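You operate a simulated robot arm through the tools that you are given. There is no shell and no other tool.

You are at the controls of a simulated robot arm. One attempt, no reset.

JOB
Top up the trough to its red line, stir it and cover it.
Fine: pour from the beaker on the bench top; stir with the glass rod till the streaks are gone; put rod and beaker back and the lid on. Set down upright: beaker.
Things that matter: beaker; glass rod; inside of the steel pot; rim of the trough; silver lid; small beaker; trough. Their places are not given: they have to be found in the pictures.

The check looks at the end state, three seconds after you hand in, the way a careful person would. Anything else that was tipped, shoved, dropped, spilled or broken makes it a failure. Lids that push on must go on centred and level and be pressed home; caps that screw on are set level and turned clockwise until they are tight.

ROBOT AND FRAMES
A 7-joint arm with a two-finger parallel gripper, fixed in place. Base frame: the origin is on the floor under the middle of its stand, x ahead of it, y to its left, z up; the work surface is at about z = 0.9. Lengths are in m, angles in rad, forces in N, time in s.
It reaches about 1.479 m from its shoulder. Its first joint turns from -2.897 to 2.897 rad. Payload 4.4 kg.
The TCP is the grasp point between the finger pads, 0.023 m short of the fingertips. In the tool frame z runs along the fingers and y along their closing line. The gripper opens to 0.094 m. The fingers are 0.038 m wide and 0.01 m thick; the gripper's body (0.054 by 0.096 m) begins 0.039 m behind the TCP.
Orientation is told as [roll, pitch, yaw] about the base's x, y, z axes, in that order, counted from this pose: with the fingers straight down and closing along the base's y, the tool's x points along the base's -x, its y along +y and its z along -z.

CONTROLS
- The arm moves only by the tool drive_tool. Its argument "rows" is a list of rows, each a list of 7 numbers: the gripper command, from -1 (fully open) to 1 (shut), values between in proportion, then the shift along the tool's x, y, z in units of 250 mm (1.0 is 250 mm), then the turn, a rotation vector about the tool's x, y, z in units of 120 degrees (1.0 is 120 degrees). In form: [[jaw, tx, ty, tz, ax, ay, az], ...]. A call has 1 to 20 rows; each row is the pose to reach, as a shift and turn from the pose commanded when the call began, along the tool's axes at that moment. A call with a number of a shift or a turn outside -1 to 1 is refused whole. A row lasts 0.2 s, in which the tool goes at most 0.05 m and 0.15 rad; a call with a longer step from one row to the next is refused whole, and so is a gripper value outside its range. A pose out of reach is approached as far as the arm can. The call stops where the force on the tool passes 40 N (or 10 N more than at its start, if that is more) or the arm is blocked; 0.2 s more then pass. Each finger travels about 0.072 m/s and halts on what it meets, pressing with about 22 N; the grip force reading is that of the motor and also rises with nothing between the fingers. The clock runs only during rows and for 0.2 s after the last one: add rows that repeat a pose to give the fingers time. The reply holds the time, the measured pose of the TCP, the force on the tool along the base axes, the opening and the grip force, in the units named above and with some noise, with the torque about the TCP (base axes, N m) and any sound that the robot's microphone picked up, and new pictures: "show" is both (left out), scene, wrist or none.
- Cameras (640 x 400 px; columns grow to the right, rows downward): "scene" is fixed at [0.048, -0.4999, 1.5436]; the picture's right is [0.79, -0.61, 0.00], its down [-0.23, -0.29, -0.93] and it looks along [0.57, 0.74, -0.37] (base axes); focal length 323 px, centre (320, 200). "wrist" rides on the gripper at [0.086, 0.016, -0.075] in the tool frame; the picture's right is [-0.18, 0.98, 0.00], its down [-0.58, -0.11, -0.81] and it looks along [-0.79, -0.15, 0.59] (tool axes); focal length 243 px, centre (320, 200).
- probe_pixels(camera, pixels): for up to 12 pixels [column, row] of the newest picture of that camera ("zoom" is the newest enlarged one), the place [x, y, z] in the base frame of the surface seen there, good to about 0.003 m. The clock stands still meanwhile.
- zoom(camera, box): a new picture of the part [left, top, right, bottom] of that camera's present view, enlarged. The clock stands still meanwhile.
- sign_off(): hands the job in; it is judged then, once.

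Unless the task says otherwise, let go and move clear before handing in.

The tools are called after "Emit:" by a JSON object that holds its "name" and its "arguments". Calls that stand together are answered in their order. drive_tool: Moves the arm, as the interface text tells. Its arguments: {"type":"object","properties":{"rows":{"type":"array"},"show":{"type":"string","enum":["both","scene","wrist","none"]}},"required":["rows"]} The other tools are called the same way: probe_pixels (camera, pixels) gives the place of the surface under pixels of a picture; zoom (camera, box) takes an enlarged picture of a part of a camera's view; sign_off () hands the job in.

At the start:

```text
t: 0.0
tcp_pos: [0.6118, 0.3239, 1.313]
ee_rot: [-0.001, -0.001, -0.001]
ft_force: [0.4, -0.6, 0.8]
torque: [0.02, 0.0, 0.02]
width: 0.0938
grasp_force: 0.0
```

scene: 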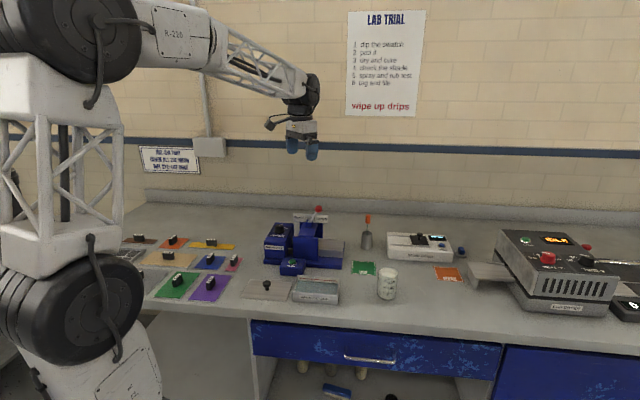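
wrist: 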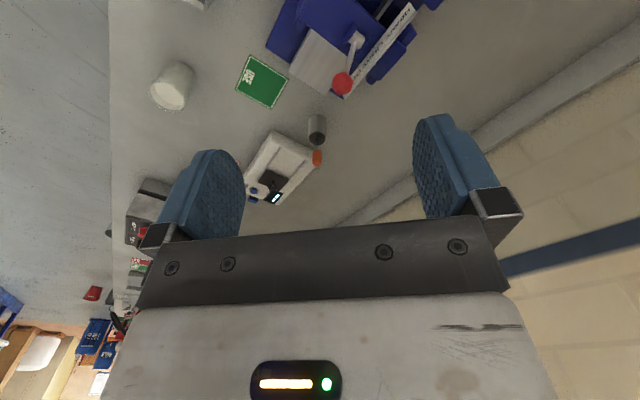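

The scene shows a bench with coloured plates, a blue press, a jar near (387,283), a metal pot with an orange-handled tool near (366,235), and two flat items near (268,290) and (316,290). I'll zoom in to identify the trough, beaker, rod, lid and pot.

Emit:
{"name": "zoom", "arguments": {"camera": "scene", "box": [230, 190, 420, 310]}}

Emit:
{"name": "zoom", "arguments": {"camera": "scene", "box": [100, 200, 290, 320]}}

Emit:
{"name": "zoom", "arguments": {"camera": "scene", "box": [450, 200, 640, 320]}}

Emit:
{"name": "zoom", "arguments": {"camera": "scene", "box": [240, 310, 500, 400]}}

Emit:
{"name": "zoom", "arguments": {"camera": "scene", "box": [340, 0, 440, 120]}}

Emit:
{"name": "zoom", "arguments": {"camera": "wrist", "box": [100, 0, 420, 220]}}

```text
3.33 times, centred on (325, 250) of scene
```

zoom: 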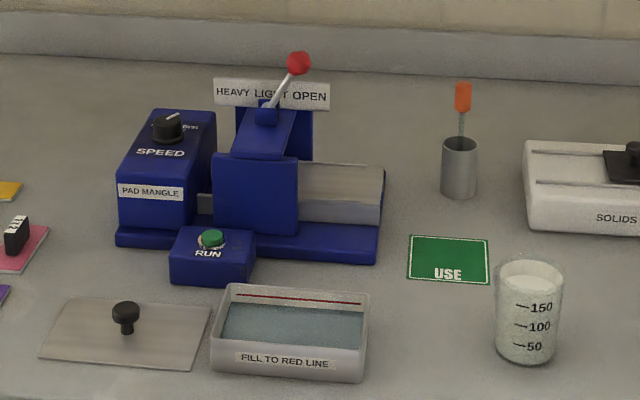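

```text
3.33 times, centred on (195, 260) of scene
```

zoom: 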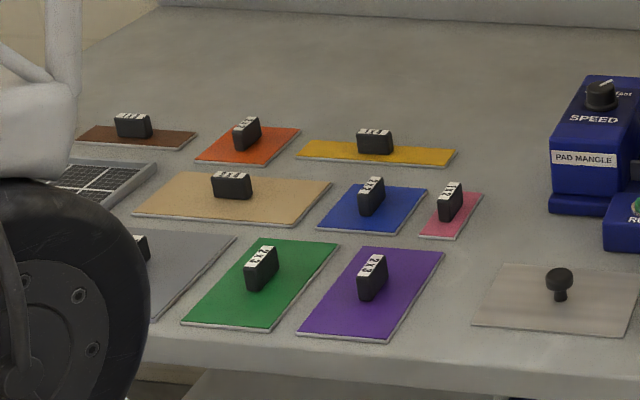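

```text
3.33 times, centred on (545, 260) of scene
```

zoom: 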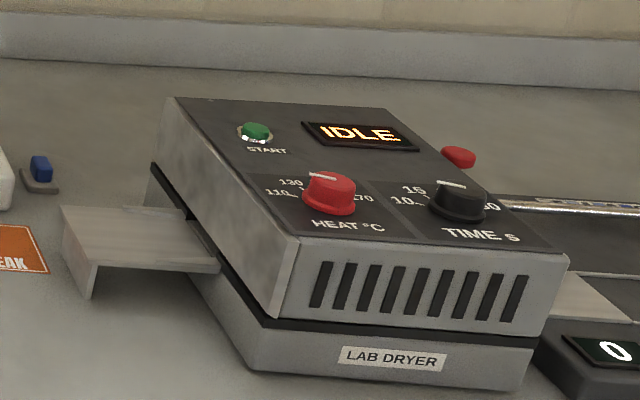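

```text
2.46 times, centred on (370, 355) of scene
```

zoom: 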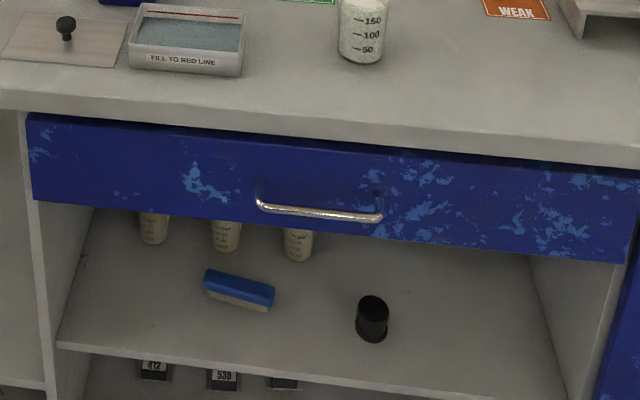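

```text
3.33 times, centred on (390, 60) of scene
```

zoom: 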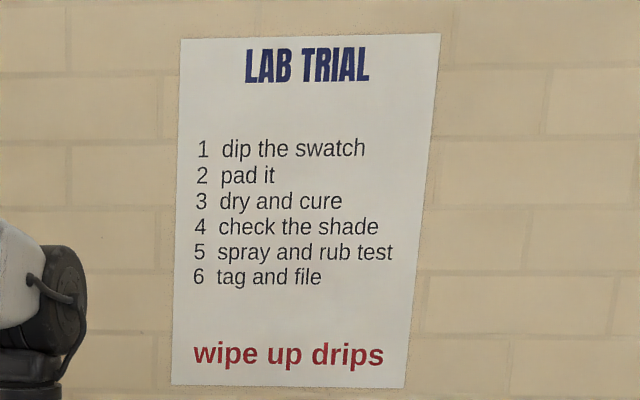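

```text
1.82 times, centred on (260, 110) of wrist
```

zoom: 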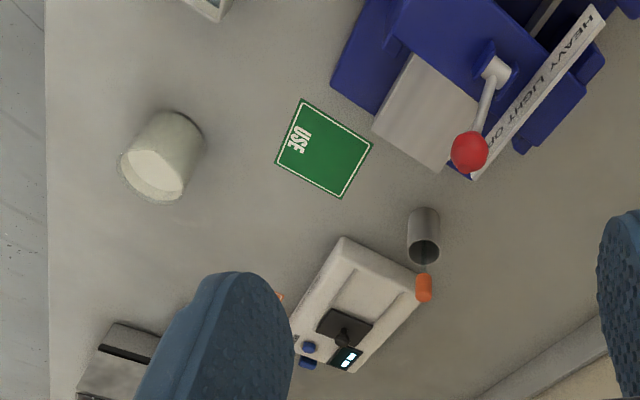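

The trough ("FILL TO RED LINE") is at (316,290), the silver lid with knob at (268,290), the beaker at (387,283), and the steel pot with the orange-topped rod at (366,235). I'll probe these for positions.

Emit:
{"name": "zoom", "arguments": {"camera": "scene", "box": [235, 260, 345, 310]}}

Emit:
{"name": "zoom", "arguments": {"camera": "scene", "box": [340, 205, 480, 310]}}

Emit:
{"name": "probe_pixels", "arguments": {"camera": "scene", "pixels": [[267, 282], [267, 286], [252, 280], [242, 297], [289, 299], [293, 282], [298, 275], [340, 277], [338, 304], [293, 300], [316, 285], [318, 298]]}}

Emit:
{"name": "probe_pixels", "arguments": {"camera": "scene", "pixels": [[387, 268], [388, 272], [380, 270], [397, 270], [387, 285], [387, 297], [368, 216], [368, 221], [367, 227], [367, 240], [367, 248], [364, 267]]}}

```text
5.82 times, centred on (290, 285) of scene
```

zoom: 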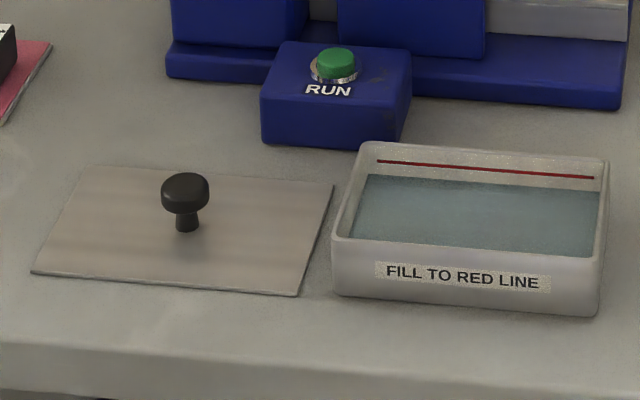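

```text
3.81 times, centred on (410, 258) of scene
```

zoom: 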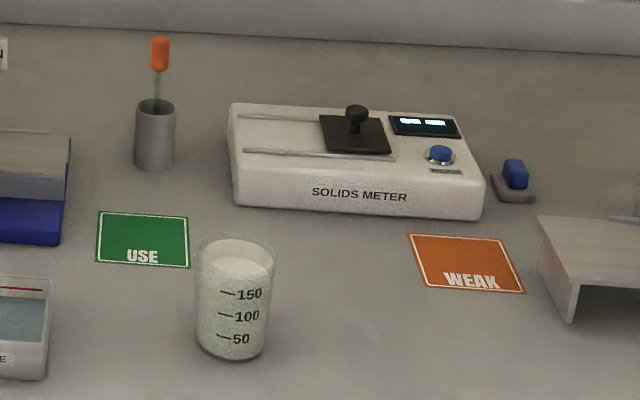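

```text
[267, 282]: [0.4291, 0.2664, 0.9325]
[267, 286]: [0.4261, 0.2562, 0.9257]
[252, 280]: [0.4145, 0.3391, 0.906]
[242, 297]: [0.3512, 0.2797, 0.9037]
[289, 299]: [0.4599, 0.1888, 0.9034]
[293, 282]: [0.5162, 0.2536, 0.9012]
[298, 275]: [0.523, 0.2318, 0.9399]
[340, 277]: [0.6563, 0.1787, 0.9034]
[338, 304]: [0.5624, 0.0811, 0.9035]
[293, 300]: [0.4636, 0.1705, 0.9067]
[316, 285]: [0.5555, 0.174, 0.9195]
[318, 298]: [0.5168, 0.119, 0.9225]
```

```text
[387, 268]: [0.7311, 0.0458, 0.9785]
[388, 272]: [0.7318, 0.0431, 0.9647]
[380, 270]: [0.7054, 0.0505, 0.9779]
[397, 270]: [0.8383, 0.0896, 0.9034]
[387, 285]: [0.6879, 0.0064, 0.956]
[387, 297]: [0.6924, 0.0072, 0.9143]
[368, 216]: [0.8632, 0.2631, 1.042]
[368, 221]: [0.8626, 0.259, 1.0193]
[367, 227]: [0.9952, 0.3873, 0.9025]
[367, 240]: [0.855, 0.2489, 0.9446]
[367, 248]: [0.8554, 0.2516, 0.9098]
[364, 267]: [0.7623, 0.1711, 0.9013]
```

The trough rim sits near z≈0.94, the liquid near 0.92, the beaker around (0.71,0.03). I'll re-zoom on the trough and probe finer points in the zoom picture.

Emit:
{"name": "zoom", "arguments": {"camera": "scene", "box": [285, 265, 349, 305]}}

```text
10.00 times, centred on (317, 285) of scene
```

zoom: 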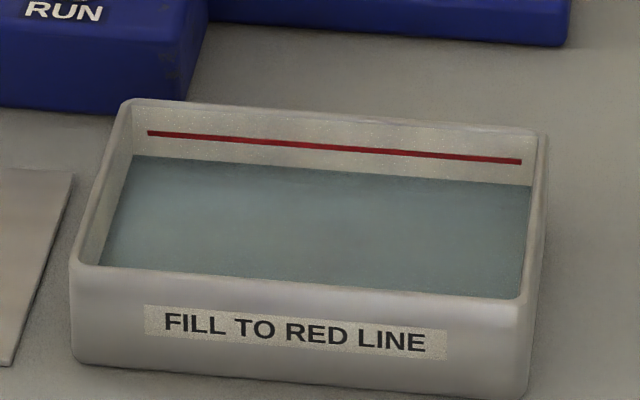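

Emit:
{"name": "probe_pixels", "arguments": {"camera": "zoom", "pixels": [[76, 262], [524, 302], [541, 131], [124, 101], [330, 116], [300, 282], [150, 133], [520, 162], [300, 170], [250, 220], [300, 145], [530, 215]]}}

Emit:
{"name": "probe_pixels", "arguments": {"camera": "zoom", "pixels": [[85, 270], [515, 304], [537, 138], [127, 108], [330, 120], [300, 286], [200, 320], [450, 350], [80, 340], [515, 380], [100, 180], [240, 275]]}}

```text
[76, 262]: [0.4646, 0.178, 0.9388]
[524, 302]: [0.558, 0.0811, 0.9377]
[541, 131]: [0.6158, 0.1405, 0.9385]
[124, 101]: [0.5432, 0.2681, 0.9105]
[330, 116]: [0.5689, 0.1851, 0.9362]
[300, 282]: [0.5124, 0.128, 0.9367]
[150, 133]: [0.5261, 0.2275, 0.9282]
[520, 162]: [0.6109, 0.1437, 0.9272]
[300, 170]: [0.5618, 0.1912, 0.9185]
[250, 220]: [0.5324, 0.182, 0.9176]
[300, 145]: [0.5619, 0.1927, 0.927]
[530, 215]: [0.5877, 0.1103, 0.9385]
```

```text
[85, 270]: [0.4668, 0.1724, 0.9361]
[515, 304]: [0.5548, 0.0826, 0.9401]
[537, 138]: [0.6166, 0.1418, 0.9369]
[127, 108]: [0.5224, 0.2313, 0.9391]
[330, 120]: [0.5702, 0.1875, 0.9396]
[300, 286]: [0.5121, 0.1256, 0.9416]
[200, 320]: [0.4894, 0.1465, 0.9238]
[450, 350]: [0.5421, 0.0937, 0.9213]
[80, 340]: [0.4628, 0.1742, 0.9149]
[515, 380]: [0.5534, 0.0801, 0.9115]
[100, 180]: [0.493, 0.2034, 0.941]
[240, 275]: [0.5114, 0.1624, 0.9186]
```

Trough outer corners come out at about (0.463,0.177), (0.557,0.080), (0.617,0.141), (0.522,0.232), rim z 0.939, red line z 0.9275, liquid 0.918. Next I'll measure the lid, beaker and rod closely.

Emit:
{"name": "zoom", "arguments": {"camera": "scene", "box": [236, 265, 300, 305]}}

Emit:
{"name": "probe_pixels", "arguments": {"camera": "zoom", "pixels": [[150, 136], [575, 155], [530, 350], [65, 315], [310, 155], [310, 175], [280, 165], [345, 165], [312, 205], [312, 220], [312, 240], [200, 250]]}}

```text
10.00 times, centred on (268, 285) of scene
```

zoom: 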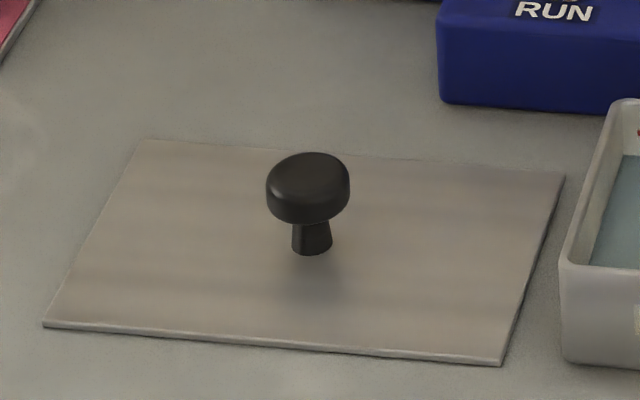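

```text
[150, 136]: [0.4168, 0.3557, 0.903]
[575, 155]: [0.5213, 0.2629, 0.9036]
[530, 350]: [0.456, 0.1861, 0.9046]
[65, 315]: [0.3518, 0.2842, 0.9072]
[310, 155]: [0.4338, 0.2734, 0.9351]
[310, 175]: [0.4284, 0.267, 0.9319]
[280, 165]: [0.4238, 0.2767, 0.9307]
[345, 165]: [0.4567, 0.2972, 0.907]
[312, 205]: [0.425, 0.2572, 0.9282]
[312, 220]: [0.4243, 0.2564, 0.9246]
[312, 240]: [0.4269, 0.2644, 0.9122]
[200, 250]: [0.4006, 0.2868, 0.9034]
```

The lid is about 0.142×0.096 m, centred near (0.431,0.270), turned about −45° like the trough, with its knob top at z≈0.934. Next I'll take a close look at the beaker and the rod.

Emit:
{"name": "zoom", "arguments": {"camera": "scene", "box": [355, 262, 419, 302]}}

Emit:
{"name": "probe_pixels", "arguments": {"camera": "zoom", "pixels": [[220, 70], [430, 70], [320, 30], [320, 90], [320, 180], [320, 360], [235, 300], [400, 300], [225, 120], [420, 120], [325, 60], [300, 250]]}}

```text
10.00 times, centred on (387, 282) of scene
```

zoom: 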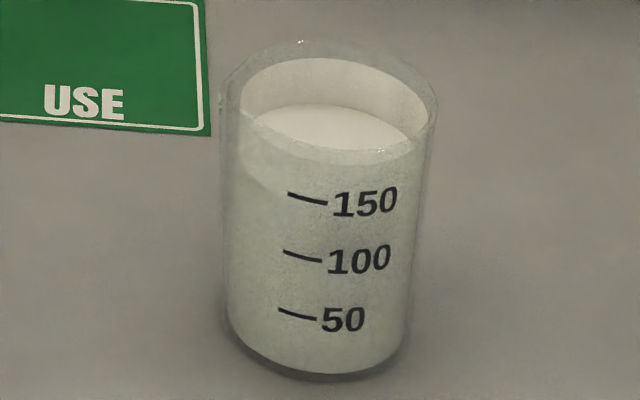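

```text
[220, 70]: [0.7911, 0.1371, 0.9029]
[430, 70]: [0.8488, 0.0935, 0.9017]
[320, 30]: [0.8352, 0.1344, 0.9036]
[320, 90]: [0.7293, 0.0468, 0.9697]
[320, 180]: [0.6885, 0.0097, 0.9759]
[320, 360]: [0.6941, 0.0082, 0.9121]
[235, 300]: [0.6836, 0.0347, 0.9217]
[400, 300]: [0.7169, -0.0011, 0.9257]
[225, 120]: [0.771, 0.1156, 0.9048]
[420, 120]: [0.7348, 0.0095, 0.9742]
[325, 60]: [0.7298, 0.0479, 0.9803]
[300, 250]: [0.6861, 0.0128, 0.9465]
```

The beaker is about 0.065 m in diameter, centred near (0.709,0.028), rim z≈0.987, holding about 185 mL. I'll look closer at the steel pot and rod, and check the rest of the bench for other rods or beakers.

Emit:
{"name": "zoom", "arguments": {"camera": "scene", "box": [340, 205, 404, 255]}}

Emit:
{"name": "probe_pixels", "arguments": {"camera": "zoom", "pixels": [[285, 60], [285, 100], [285, 150], [285, 190], [285, 220], [280, 240], [280, 270], [275, 300], [275, 350], [275, 400], [230, 300], [320, 300]]}}

Emit:
{"name": "zoom", "arguments": {"camera": "scene", "box": [540, 230, 640, 330]}}

Emit:
{"name": "zoom", "arguments": {"camera": "scene", "box": [100, 180, 240, 310]}}

Emit:
{"name": "zoom", "arguments": {"camera": "wrist", "box": [0, 200, 160, 400]}}

Emit:
{"name": "zoom", "arguments": {"camera": "scene", "box": [250, 60, 340, 180]}}

```text
8.00 times, centred on (372, 230) of scene
```

zoom: 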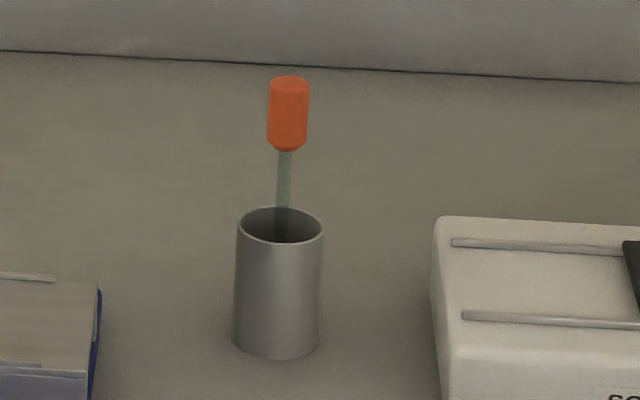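

```text
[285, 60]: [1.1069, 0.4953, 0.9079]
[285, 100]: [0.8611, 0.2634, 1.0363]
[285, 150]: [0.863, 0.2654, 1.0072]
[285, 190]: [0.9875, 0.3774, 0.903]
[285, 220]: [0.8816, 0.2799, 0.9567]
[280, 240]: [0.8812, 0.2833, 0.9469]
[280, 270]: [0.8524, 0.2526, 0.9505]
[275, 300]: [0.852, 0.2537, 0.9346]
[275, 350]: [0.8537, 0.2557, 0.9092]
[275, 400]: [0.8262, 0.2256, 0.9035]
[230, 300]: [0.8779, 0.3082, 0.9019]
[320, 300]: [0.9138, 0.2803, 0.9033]
```

```text
4.00 times, centred on (590, 280) of scene
```

zoom: 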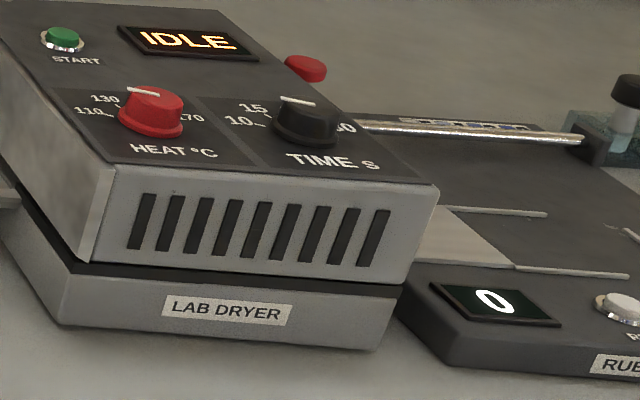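

```text
3.08 times, centred on (170, 245) of scene
```

zoom: 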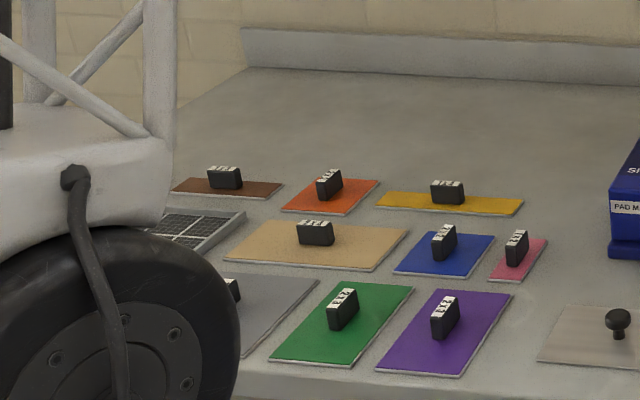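

```text
2.00 times, centred on (80, 300) of wrist
```

zoom: 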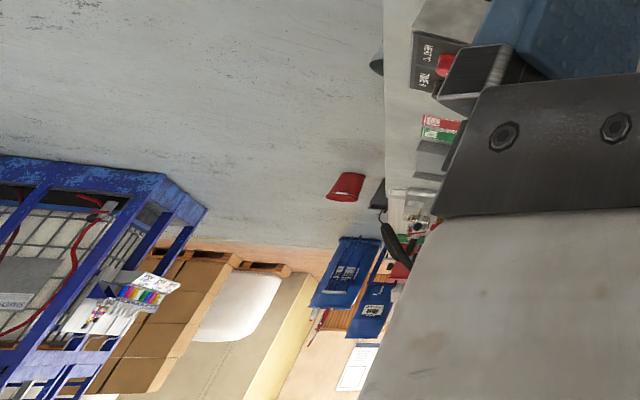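

```text
3.33 times, centred on (295, 120) of scene
```

zoom: 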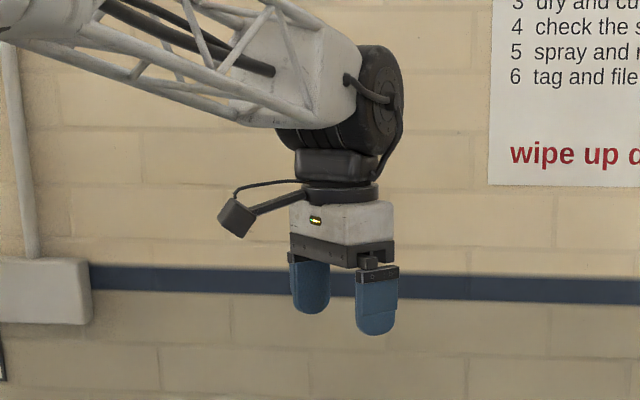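

The rod is confirmed: an orange cap on a greenish glass shaft standing vertical in the pot at about (0.868,0.268), cap z 1.007–1.045. I'll first go for the beaker, moving toward it at height with the fingers pitched 30° forward.

Emit:
{"name": "drive_tool", "arguments": {"rows": [[-1, 0, -0.12, 0.05, 0, -0.03125, 0], [-1, 0, -0.24, 0.1, 0, -0.0625, 0], [-1, 0, -0.36, 0.15, 0, -0.09375, 0], [-1, 0, -0.48, 0.2, 0, -0.125, 0], [-1, 0, -0.6, 0.25, 0, -0.15625, 0], [-1, 0, -0.72, 0.3, 0, -0.1875, 0], [-1, 0, -0.84, 0.35, 0, -0.21875, 0], [-1, 0, -0.96, 0.4, 0, -0.25, 0], [-1, 0, -0.96, 0.4, 0, -0.25, 0]]}}

```text
t: 2.0
tcp_pos: [0.611, 0.0853, 1.2129]
ee_rot: [-0.001, -0.524, -0.001]
ft_force: [-0.5, 0.2, 0.3]
torque: [0.01, 0.05, 0.03]
width: 0.0941
grasp_force: 0.1
```

scene: 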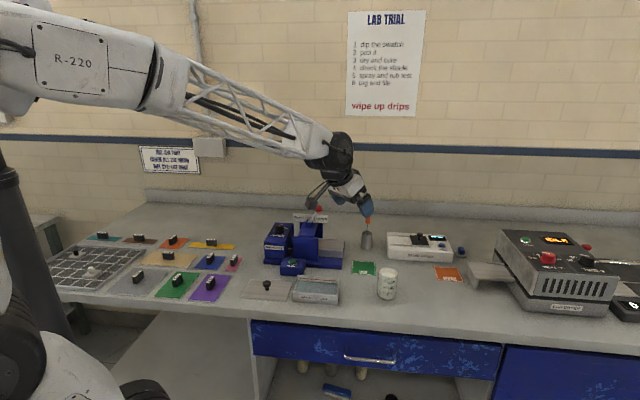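
wrist: 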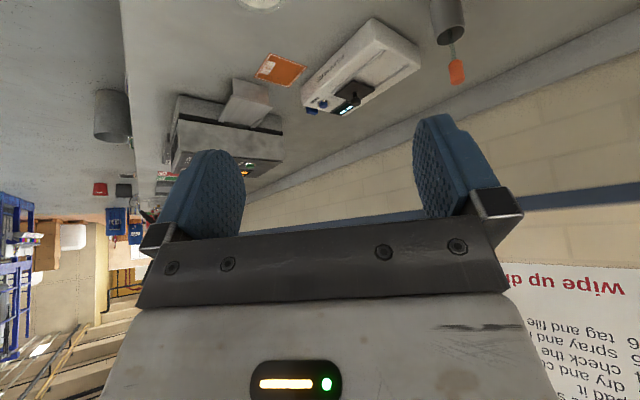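

The pitch reads −0.524 as wanted, and the beaker at (387,284) is unobstructed. I'll go to a standoff 0.12 m back from the beaker along the finger axis.

Emit:
{"name": "drive_tool", "arguments": {"rows": [[-1, 0.025, -0.038, 0.095, 0, 0, 0], [-1, 0.05, -0.076, 0.19, 0, 0, 0], [-1, 0.075, -0.114, 0.285, 0, 0, 0], [-1, 0.1, -0.153, 0.38, 0, 0, 0], [-1, 0.126, -0.191, 0.477, 0, 0, 0], [-1, 0.151, -0.229, 0.573, 0, 0, 0], [-1, 0.151, -0.229, 0.573, 0, 0, 0]]}}

```text
t: 3.6
tcp_pos: [0.6509, 0.0262, 1.0703]
ee_rot: [0.0, -0.525, 0.0]
ft_force: [0.1, 0.1, -0.3]
torque: [0.0, 0.0, 0.0]
width: 0.094
grasp_force: 0.0
```

scene: 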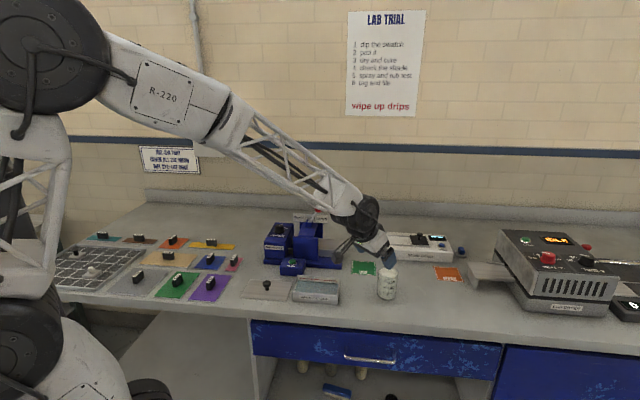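
wrist: 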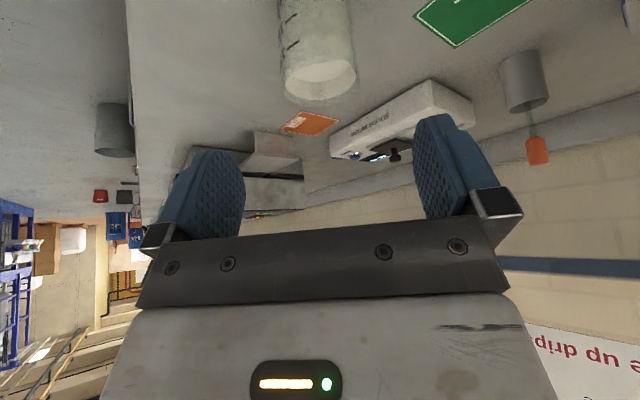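

The beaker appears in the wrist view at (318,50), roughly between the fingers. I'll zoom and probe its rim for a precise centre.

Emit:
{"name": "zoom", "arguments": {"camera": "wrist", "box": [250, 0, 410, 110]}}

Emit:
{"name": "zoom", "arguments": {"camera": "scene", "box": [340, 240, 440, 310]}}

```text
3.64 times, centred on (330, 55) of wrist
```

zoom: 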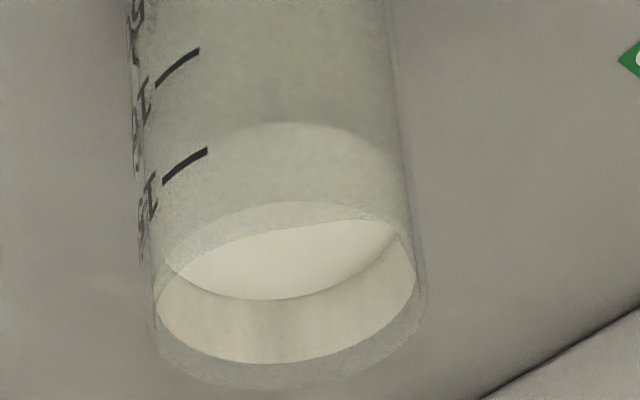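

```text
5.71 times, centred on (390, 275) of scene
```

zoom: 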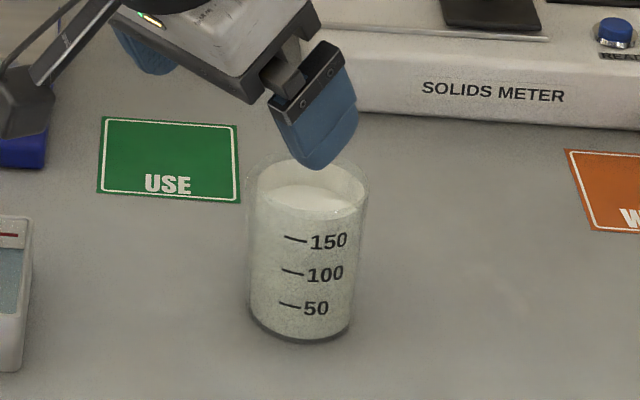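

The rim centre works out to about (0.708,0.027) with rim z≈0.985, so the gripper is well aligned. I'll advance along the finger axis to straddle the beaker with the TCP at z≈0.967, without closing yet.

Emit:
{"name": "drive_tool", "arguments": {"rows": [[-1, 0.002, 0.0, 0.08, 0, 0, 0], [-1, 0.004, 0.001, 0.16, 0, 0, 0], [-1, 0.005, 0.002, 0.24, 0, 0, 0], [-1, 0.007, 0.002, 0.31, 0, 0, 0], [-1, 0.008, 0.003, 0.37, 0, 0, 0], [-1, 0.009, 0.003, 0.42, 0, 0, 0], [-1, 0.009, 0.003, 0.45, 0, 0, 0], [-1, 0.009, 0.003, 0.472, 0, 0, 0], [-1, 0.009, 0.003, 0.472, 0, 0, 0]]}}

```text
t: 5.6
tcp_pos: [0.7069, 0.028, 0.9663]
ee_rot: [-0.002, -0.522, 0.0]
ft_force: [-0.6, 0.8, -0.1]
torque: [0.02, -0.03, -0.01]
width: 0.0938
grasp_force: 0.0
```

scene: 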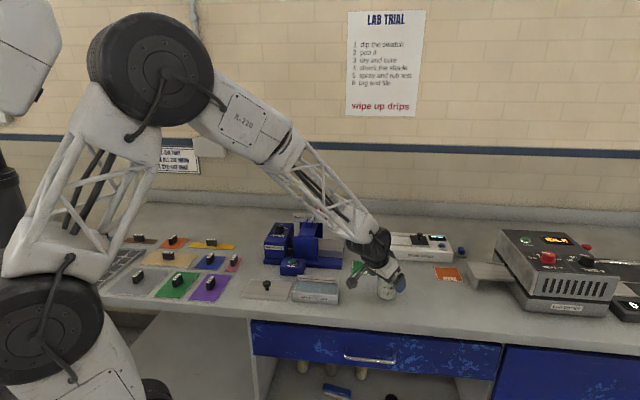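
wrist: 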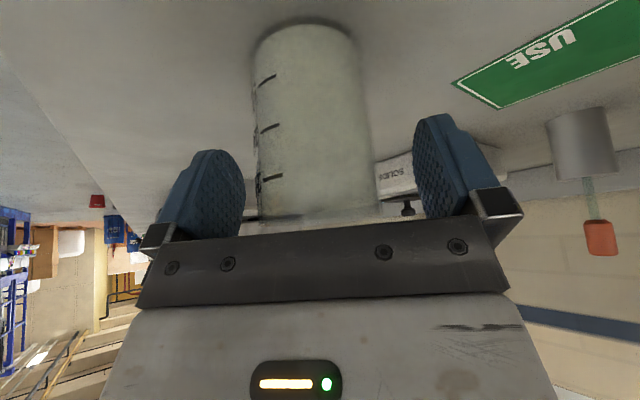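

The beaker sits between the fingers in the wrist view (columns 255–375), with the fingers at about 245 and 415. I'll zoom in and probe to check it's centred before closing.

Emit:
{"name": "zoom", "arguments": {"camera": "wrist", "box": [200, 90, 440, 240]}}

Emit:
{"name": "zoom", "arguments": {"camera": "scene", "box": [335, 225, 435, 310]}}

Emit:
{"name": "probe_pixels", "arguments": {"camera": "wrist", "pixels": [[262, 200], [270, 190], [315, 190], [360, 190], [370, 190], [225, 200], [440, 190], [315, 120], [315, 215]]}}

```text
2.67 times, centred on (320, 165) of wrist
```

zoom: 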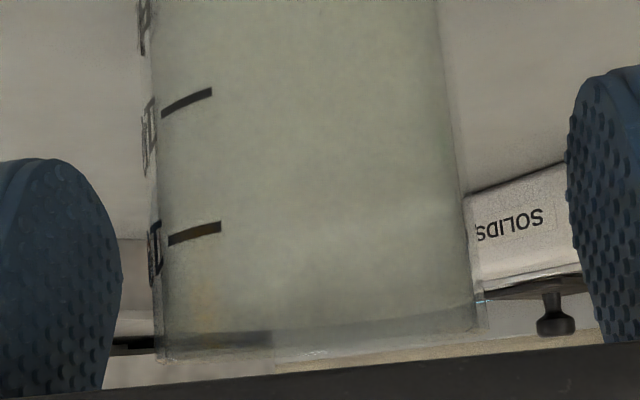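

```text
4.71 times, centred on (385, 268) of scene
```

zoom: 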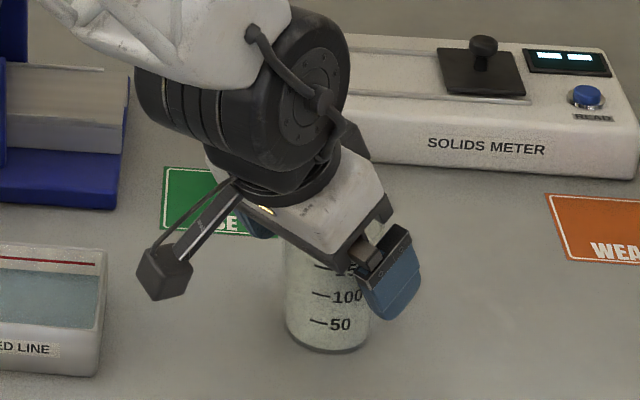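

```text
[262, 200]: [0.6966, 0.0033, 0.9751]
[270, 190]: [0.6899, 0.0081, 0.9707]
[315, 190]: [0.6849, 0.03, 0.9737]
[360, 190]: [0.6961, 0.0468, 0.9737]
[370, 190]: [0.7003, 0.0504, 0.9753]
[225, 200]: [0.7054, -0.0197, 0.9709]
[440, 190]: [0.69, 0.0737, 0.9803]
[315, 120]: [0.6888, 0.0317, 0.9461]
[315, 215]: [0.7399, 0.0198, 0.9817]
```

The beaker measures y centre ≈0.027, matching the TCP y of 0.028, so it's centred within 1–2 mm. I'll close the gripper.

Emit:
{"name": "drive_tool", "arguments": {"rows": [[1, 0, 0, 0, 0, 0, 0], [1, 0, 0, 0, 0, 0, 0], [1, 0, 0, 0, 0, 0, 0], [1, 0, 0, 0, 0, 0, 0], [1, 0, 0, 0, 0, 0, 0]]}}

```text
t: 6.8
tcp_pos: [0.7083, 0.0268, 0.967]
ee_rot: [-0.001, -0.525, -0.001]
ft_force: [0.7, -0.5, 1.5]
torque: [0.05, -0.03, -0.03]
width: 0.0572
grasp_force: 22.3
```

scene: 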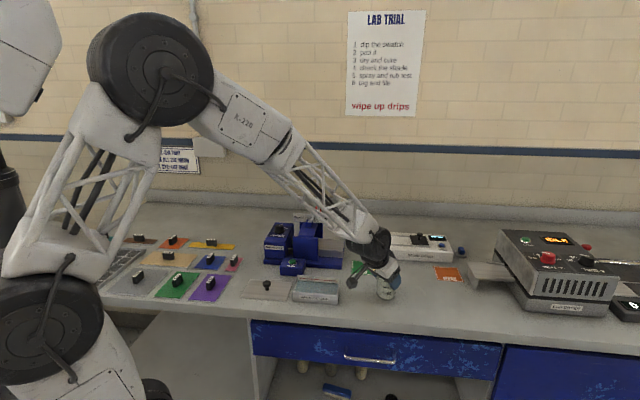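
wrist: 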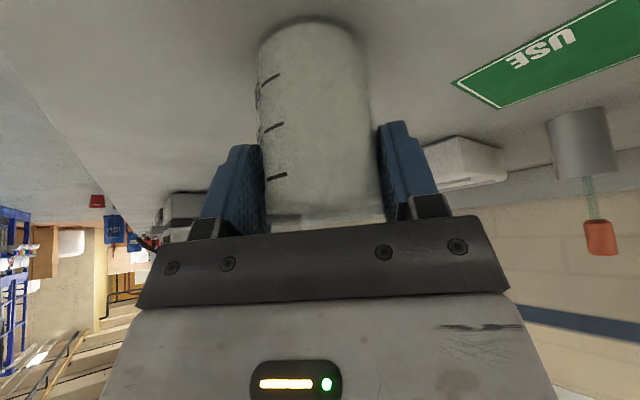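

The grip reads 22 N at 57 mm width, so the beaker is held. I'll lift it straight up about 0.10 m, with a gentle ramp.

Emit:
{"name": "drive_tool", "arguments": {"rows": [[1, -0.006, 0, -0.0104, 0, 0, 0], [1, -0.016, 0, -0.0277, 0, 0, 0], [1, -0.036, 0, -0.0624, 0, 0, 0], [1, -0.06, 0, -0.1039, 0, 0, 0], [1, -0.09, 0, -0.1559, 0, 0, 0], [1, -0.12, 0, -0.2078, 0, 0, 0], [1, -0.15, 0, -0.2598, 0, 0, 0], [1, -0.174, 0, -0.3014, 0, 0, 0], [1, -0.19, 0, -0.3291, 0, 0, 0], [1, -0.2, 0, -0.3464, 0, 0, 0], [1, -0.2, 0, -0.3464, 0, 0, 0]]}}

```text
t: 9.2
tcp_pos: [0.7082, 0.0286, 1.0679]
ee_rot: [-0.002, -0.522, 0.0]
ft_force: [0.4, -0.2, -0.3]
torque: [-0.02, 0.02, -0.02]
width: 0.0572
grasp_force: 21.7
```

scene: 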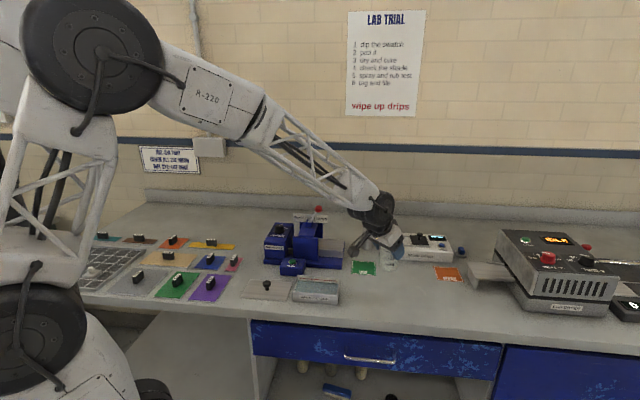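
wrist: 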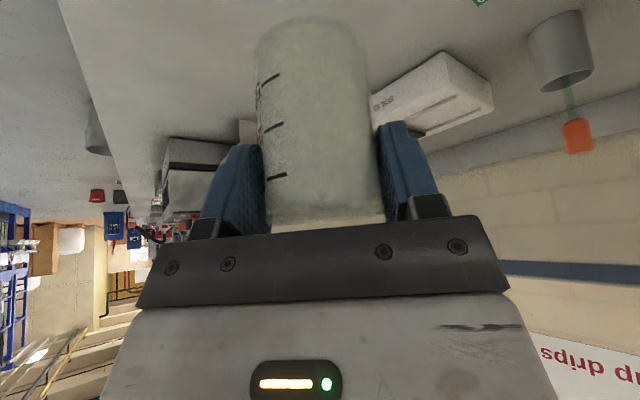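

The wrist view still shows the beaker between the pads, but the force reading barely changed. I'll zoom in the scene view to confirm it actually lifted.

Emit:
{"name": "zoom", "arguments": {"camera": "scene", "box": [330, 200, 450, 310]}}

Emit:
{"name": "zoom", "arguments": {"camera": "wrist", "box": [200, 0, 440, 240]}}

```text
3.64 times, centred on (390, 255) of scene
```

zoom: 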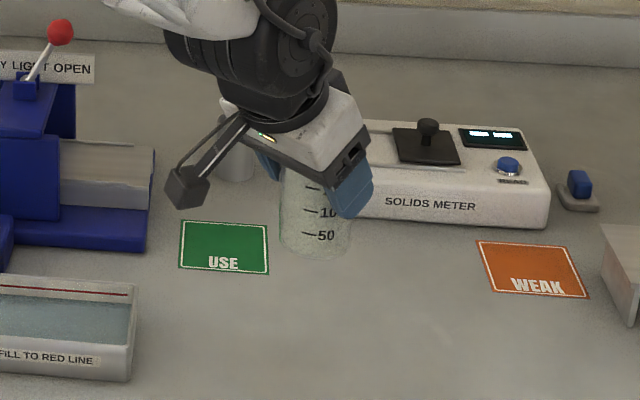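

```text
1.67 times, centred on (320, 120) of wrist
```

zoom: 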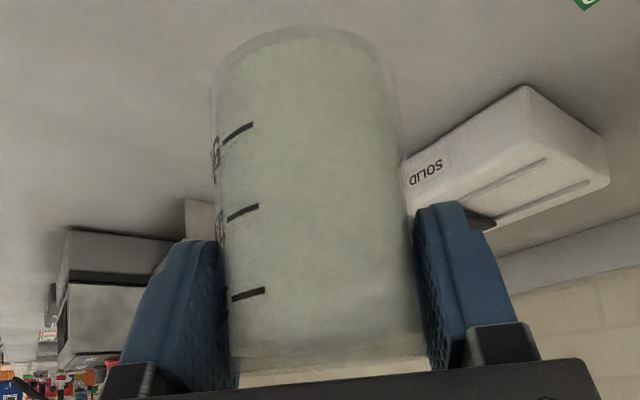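

The beaker is lifted and upright. I'll carry it smoothly to a point above and just behind the trough centre, with the bottom about 3 cm above the rim.

Emit:
{"name": "drive_tool", "arguments": {"rows": [[1, 0.016, 0.01, -0.006, 0, 0, 0], [1, 0.0485, 0.031, -0.019, 0, 0, 0], [1, 0.097, 0.062, -0.038, 0, 0, 0], [1, 0.1537, 0.098, -0.0606, 0, 0, 0], [1, 0.2184, 0.1393, -0.0861, 0, 0, 0], [1, 0.2831, 0.1806, -0.1117, 0, 0, 0], [1, 0.3478, 0.2219, -0.1372, 0, 0, 0], [1, 0.4125, 0.2632, -0.1627, 0, 0, 0], [1, 0.4772, 0.3044, -0.1882, 0, 0, 0], [1, 0.5419, 0.3457, -0.2137, 0, 0, 0], [1, 0.6066, 0.387, -0.2393, 0, 0, 0], [1, 0.6713, 0.4283, -0.2648, 0, 0, 0], [1, 0.7198, 0.4592, -0.2839, 0, 0, 0], [1, 0.7603, 0.485, -0.2999, 0, 0, 0], [1, 0.7926, 0.5057, -0.3126, 0, 0, 0], [1, 0.8088, 0.516, -0.319, 0, 0, 0], [1, 0.8088, 0.516, -0.319, 0, 0, 0]]}}

```text
t: 12.8
tcp_pos: [0.493, 0.1569, 1.0337]
ee_rot: [0.001, -0.524, 0.001]
ft_force: [-0.1, 0.1, -2.0]
torque: [0.02, -0.01, 0.02]
width: 0.0574
grasp_force: 22.4
```

scene: 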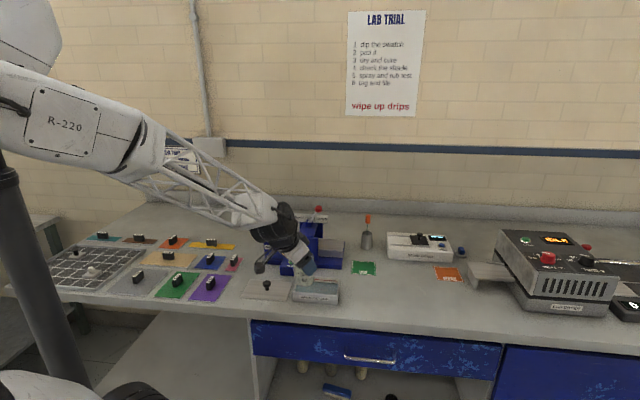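
wrist: 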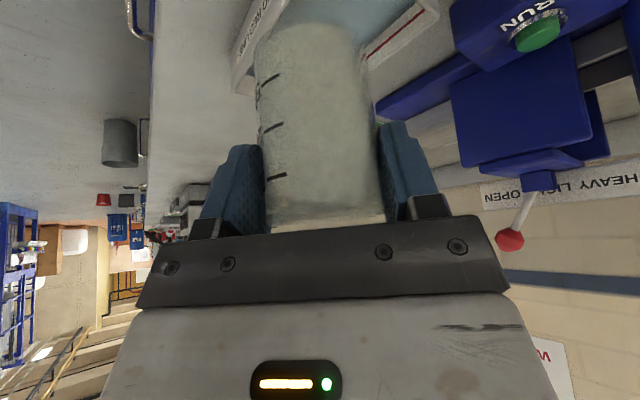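

Emit:
{"name": "zoom", "arguments": {"camera": "scene", "box": [250, 215, 370, 310]}}

Emit:
{"name": "zoom", "arguments": {"camera": "wrist", "box": [200, 0, 460, 240]}}

```text
4.21 times, centred on (310, 262) of scene
```

zoom: 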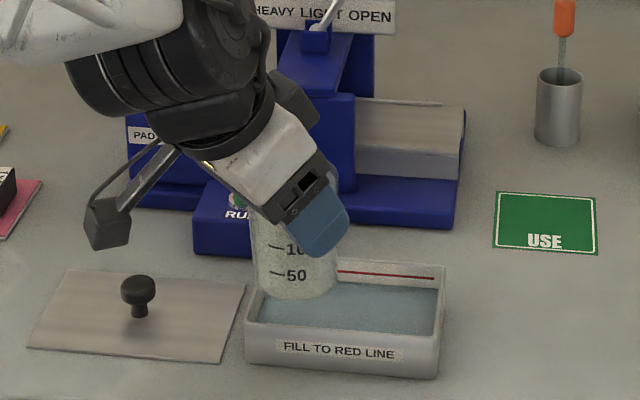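

```text
1.67 times, centred on (330, 120) of wrist
```

zoom: 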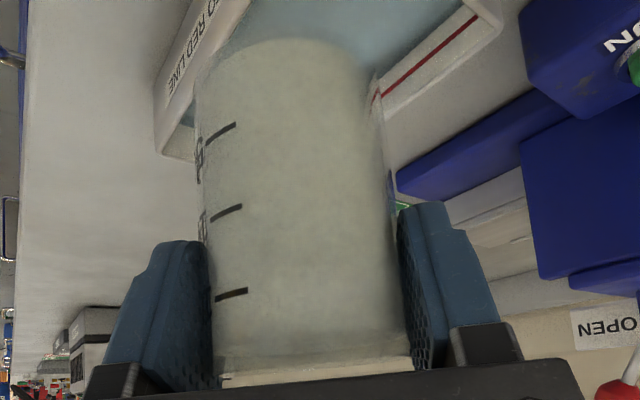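

The beaker is positioned over the trough's left half, and the red line on the back wall is visible at (300–345,~275). I'll tilt to 15° about the lip point, which should stay just short of pouring.

Emit:
{"name": "drive_tool", "arguments": {"rows": [[1, 0.0035, 0, 0, 0, 0.02, 0], [1, 0.007, 0, 0, 0, 0.045, 0], [1, 0.0104, 0, 0, 0, 0.075, 0], [1, 0.0139, 0, 0, 0, 0.105, 0], [1, 0.0174, 0, 0, 0, 0.125, 0], [1, 0.0174, 0, 0, 0, 0.125, 0]]}}

Emit:
{"name": "zoom", "arguments": {"camera": "scene", "box": [250, 215, 370, 310]}}

Emit:
{"name": "zoom", "arguments": {"camera": "wrist", "box": [200, 0, 460, 240]}}

```text
t: 14.2
tcp_pos: [0.4875, 0.1557, 1.0326]
ee_rot: [0.0, -0.262, 0.001]
ft_force: [0.0, -0.8, -1.2]
torque: [0.0, 0.03, 0.01]
width: 0.0573
grasp_force: 21.8
```

scene: 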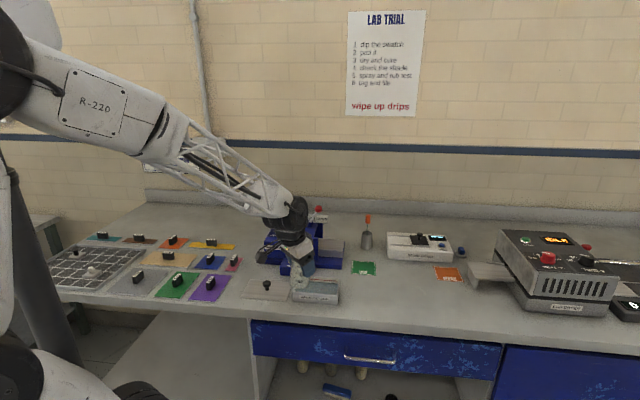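
wrist: 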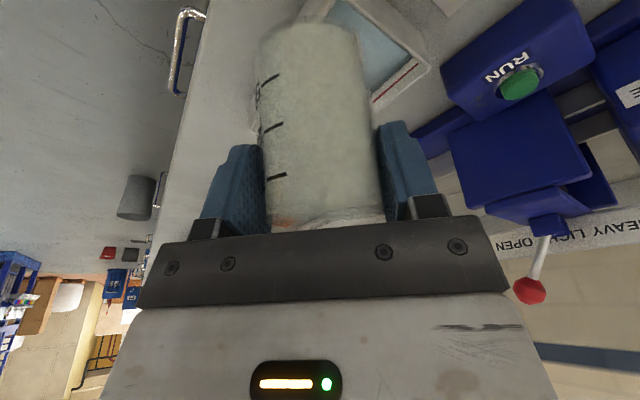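

```text
4.21 times, centred on (310, 262) of scene
```

zoom: 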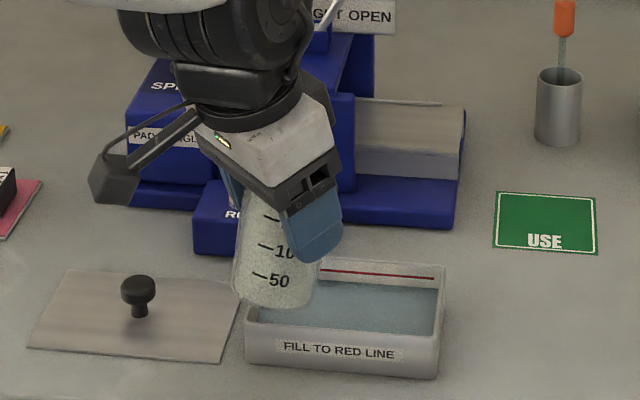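

```text
1.67 times, centred on (330, 120) of wrist
```

zoom: 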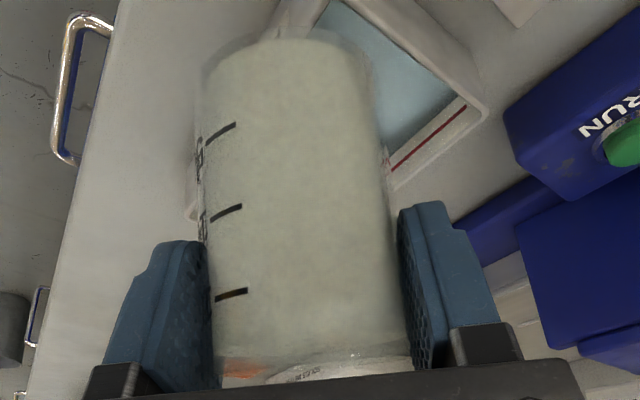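

No pour yet at 15°: the trough liquid is still clear blue and no stream is visible. I'll tilt 5° more, hold, and look for the start of flow.

Emit:
{"name": "drive_tool", "arguments": {"rows": [[1, 0.002, 0, 0.001, 0, 0.015, 0], [1, 0.003, 0, 0.002, 0, 0.03, 0], [1, 0.004, 0, 0.0023, 0, 0.0417, 0], [1, 0.004, 0, 0.0023, 0, 0.0417, 0], [1, 0.004, 0, 0.0023, 0, 0.0417, 0]]}}

Emit:
{"name": "zoom", "arguments": {"camera": "scene", "box": [250, 215, 370, 310]}}

Emit:
{"name": "zoom", "arguments": {"camera": "wrist", "box": [200, 0, 460, 240]}}

```text
t: 15.4
tcp_pos: [0.4873, 0.157, 1.0313]
ee_rot: [0.0, -0.176, 0.001]
ft_force: [-0.1, -0.6, -2.2]
torque: [-0.04, -0.01, -0.01]
width: 0.0572
grasp_force: 21.8
```

scene: 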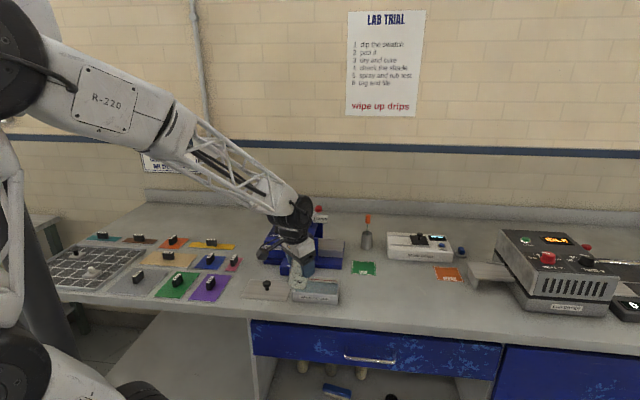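
wrist: 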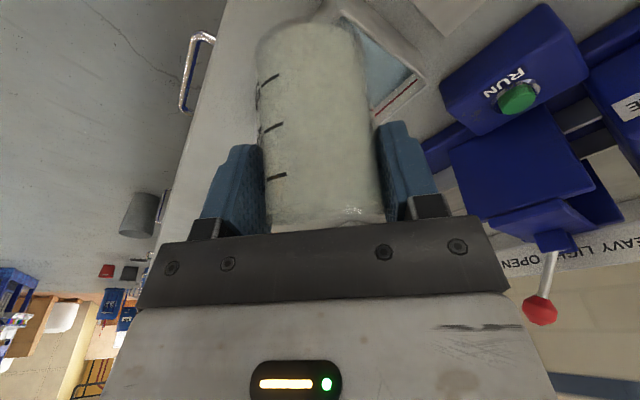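

```text
4.21 times, centred on (310, 262) of scene
```

zoom: 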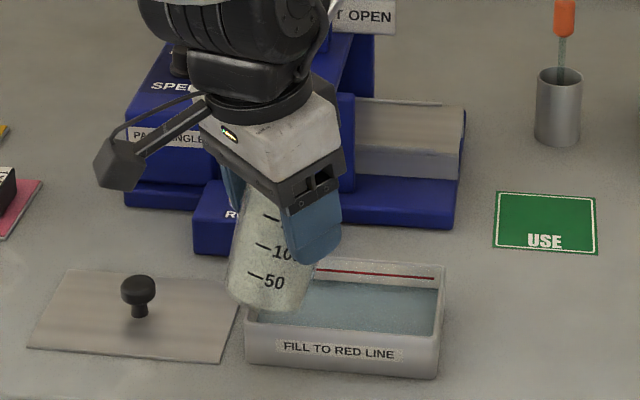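

```text
1.67 times, centred on (330, 120) of wrist
```

zoom: 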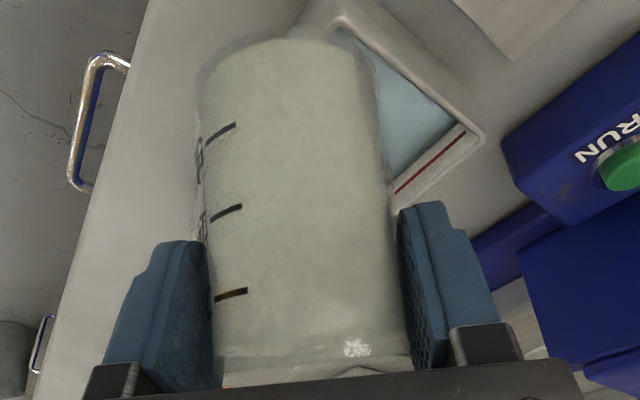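

Still no stream at 20°. I'll tilt another 5° and hold.

Emit:
{"name": "drive_tool", "arguments": {"rows": [[1, 0.0005, 0, 0, 0, 0.015, 0], [1, 0.001, 0, 0, 0, 0.03, 0], [1, 0.0014, 0, -0.001, 0, 0.0417, 0], [1, 0.0014, 0, -0.001, 0, 0.0417, 0]]}}

Emit:
{"name": "zoom", "arguments": {"camera": "scene", "box": [250, 215, 370, 310]}}

Emit:
{"name": "zoom", "arguments": {"camera": "wrist", "box": [200, 0, 460, 240]}}

```text
t: 16.4
tcp_pos: [0.4885, 0.1561, 1.0313]
ee_rot: [0.0, -0.087, 0.0]
ft_force: [-0.4, -1.3, -2.0]
torque: [-0.02, 0.0, -0.04]
width: 0.0571
grasp_force: 22.5
```

scene: 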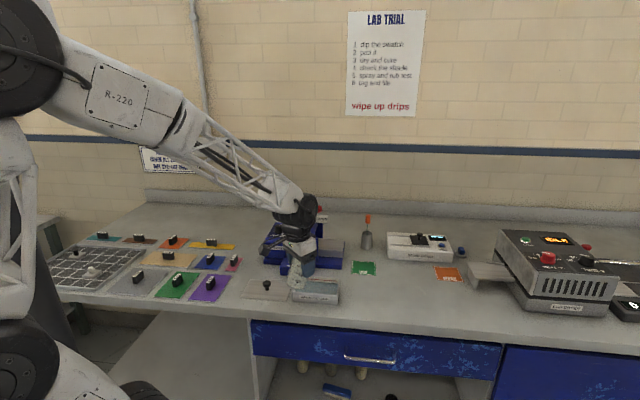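
wrist: 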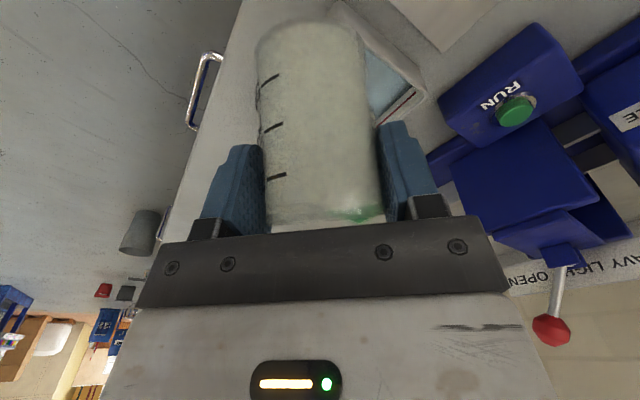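

```text
4.21 times, centred on (310, 262) of scene
```

zoom: 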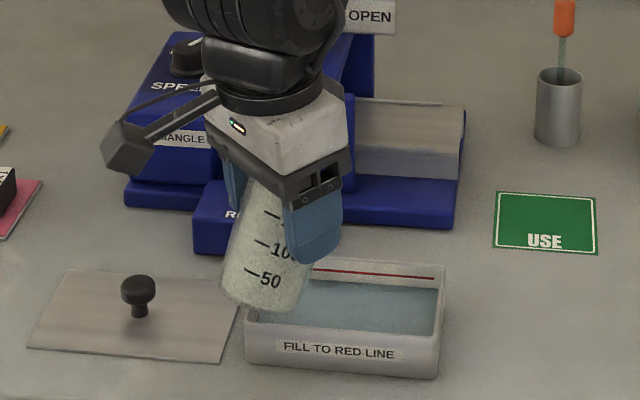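

```text
1.67 times, centred on (330, 120) of wrist
```

zoom: 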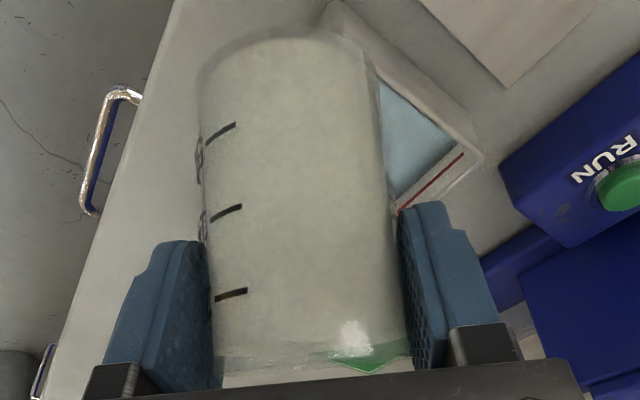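

Still nothing flowing at 25°. I'll tilt to 28–30° in small steps.

Emit:
{"name": "drive_tool", "arguments": {"rows": [[1, 0.0003, 0, 0, 0, 0.012, 0], [1, 0.0007, 0, -0.001, 0, 0.025, 0], [1, 0.0007, 0, -0.001, 0, 0.0333, 0], [1, 0.0007, 0, -0.001, 0, 0.0333, 0]]}}

Emit:
{"name": "zoom", "arguments": {"camera": "scene", "box": [250, 215, 370, 310]}}

Emit:
{"name": "zoom", "arguments": {"camera": "wrist", "box": [200, 0, 460, 240]}}

```text
t: 17.4
tcp_pos: [0.4863, 0.1551, 1.0321]
ee_rot: [0.0, -0.017, 0.0]
ft_force: [0.6, 0.0, -2.7]
torque: [0.0, -0.01, -0.01]
width: 0.057
grasp_force: 22.0
```

scene: 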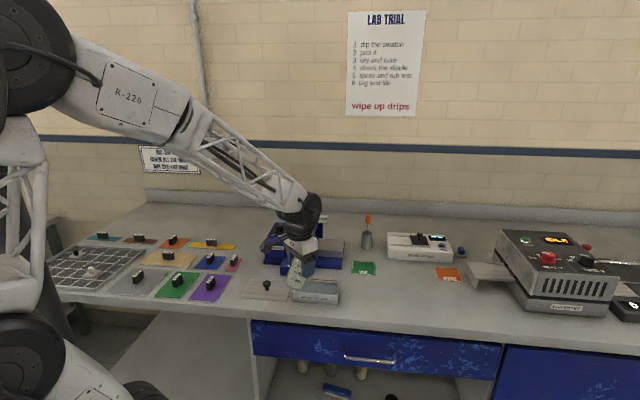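
wrist: 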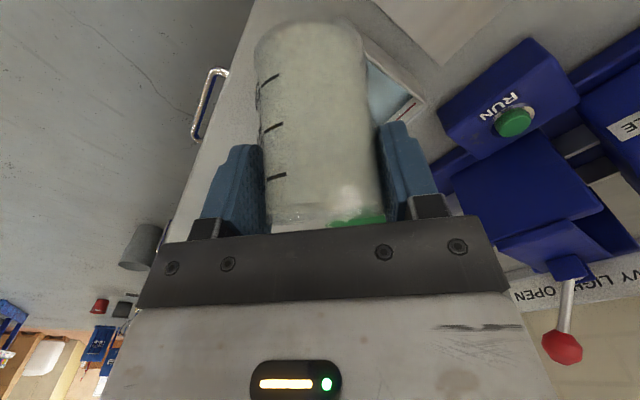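

```text
4.21 times, centred on (310, 262) of scene
```

zoom: 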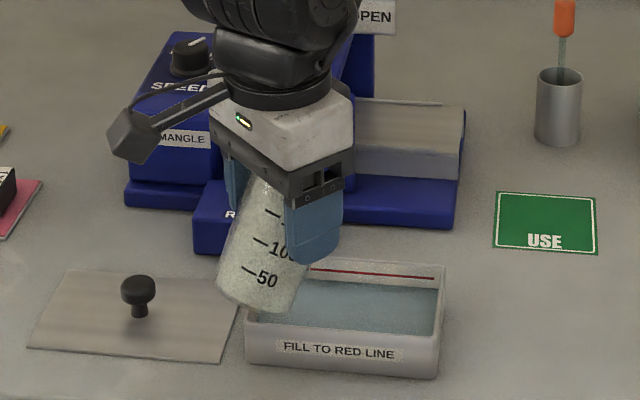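

```text
1.67 times, centred on (330, 120) of wrist
```

zoom: 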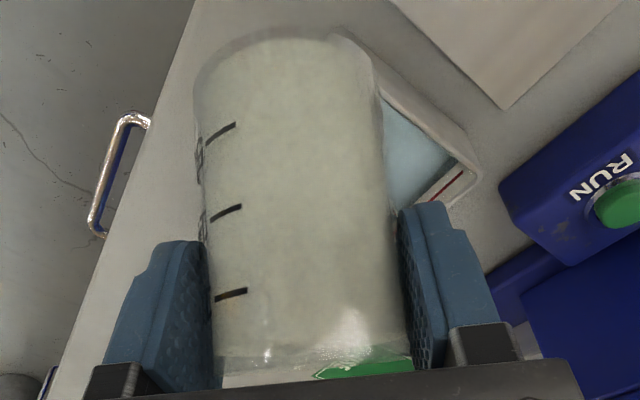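

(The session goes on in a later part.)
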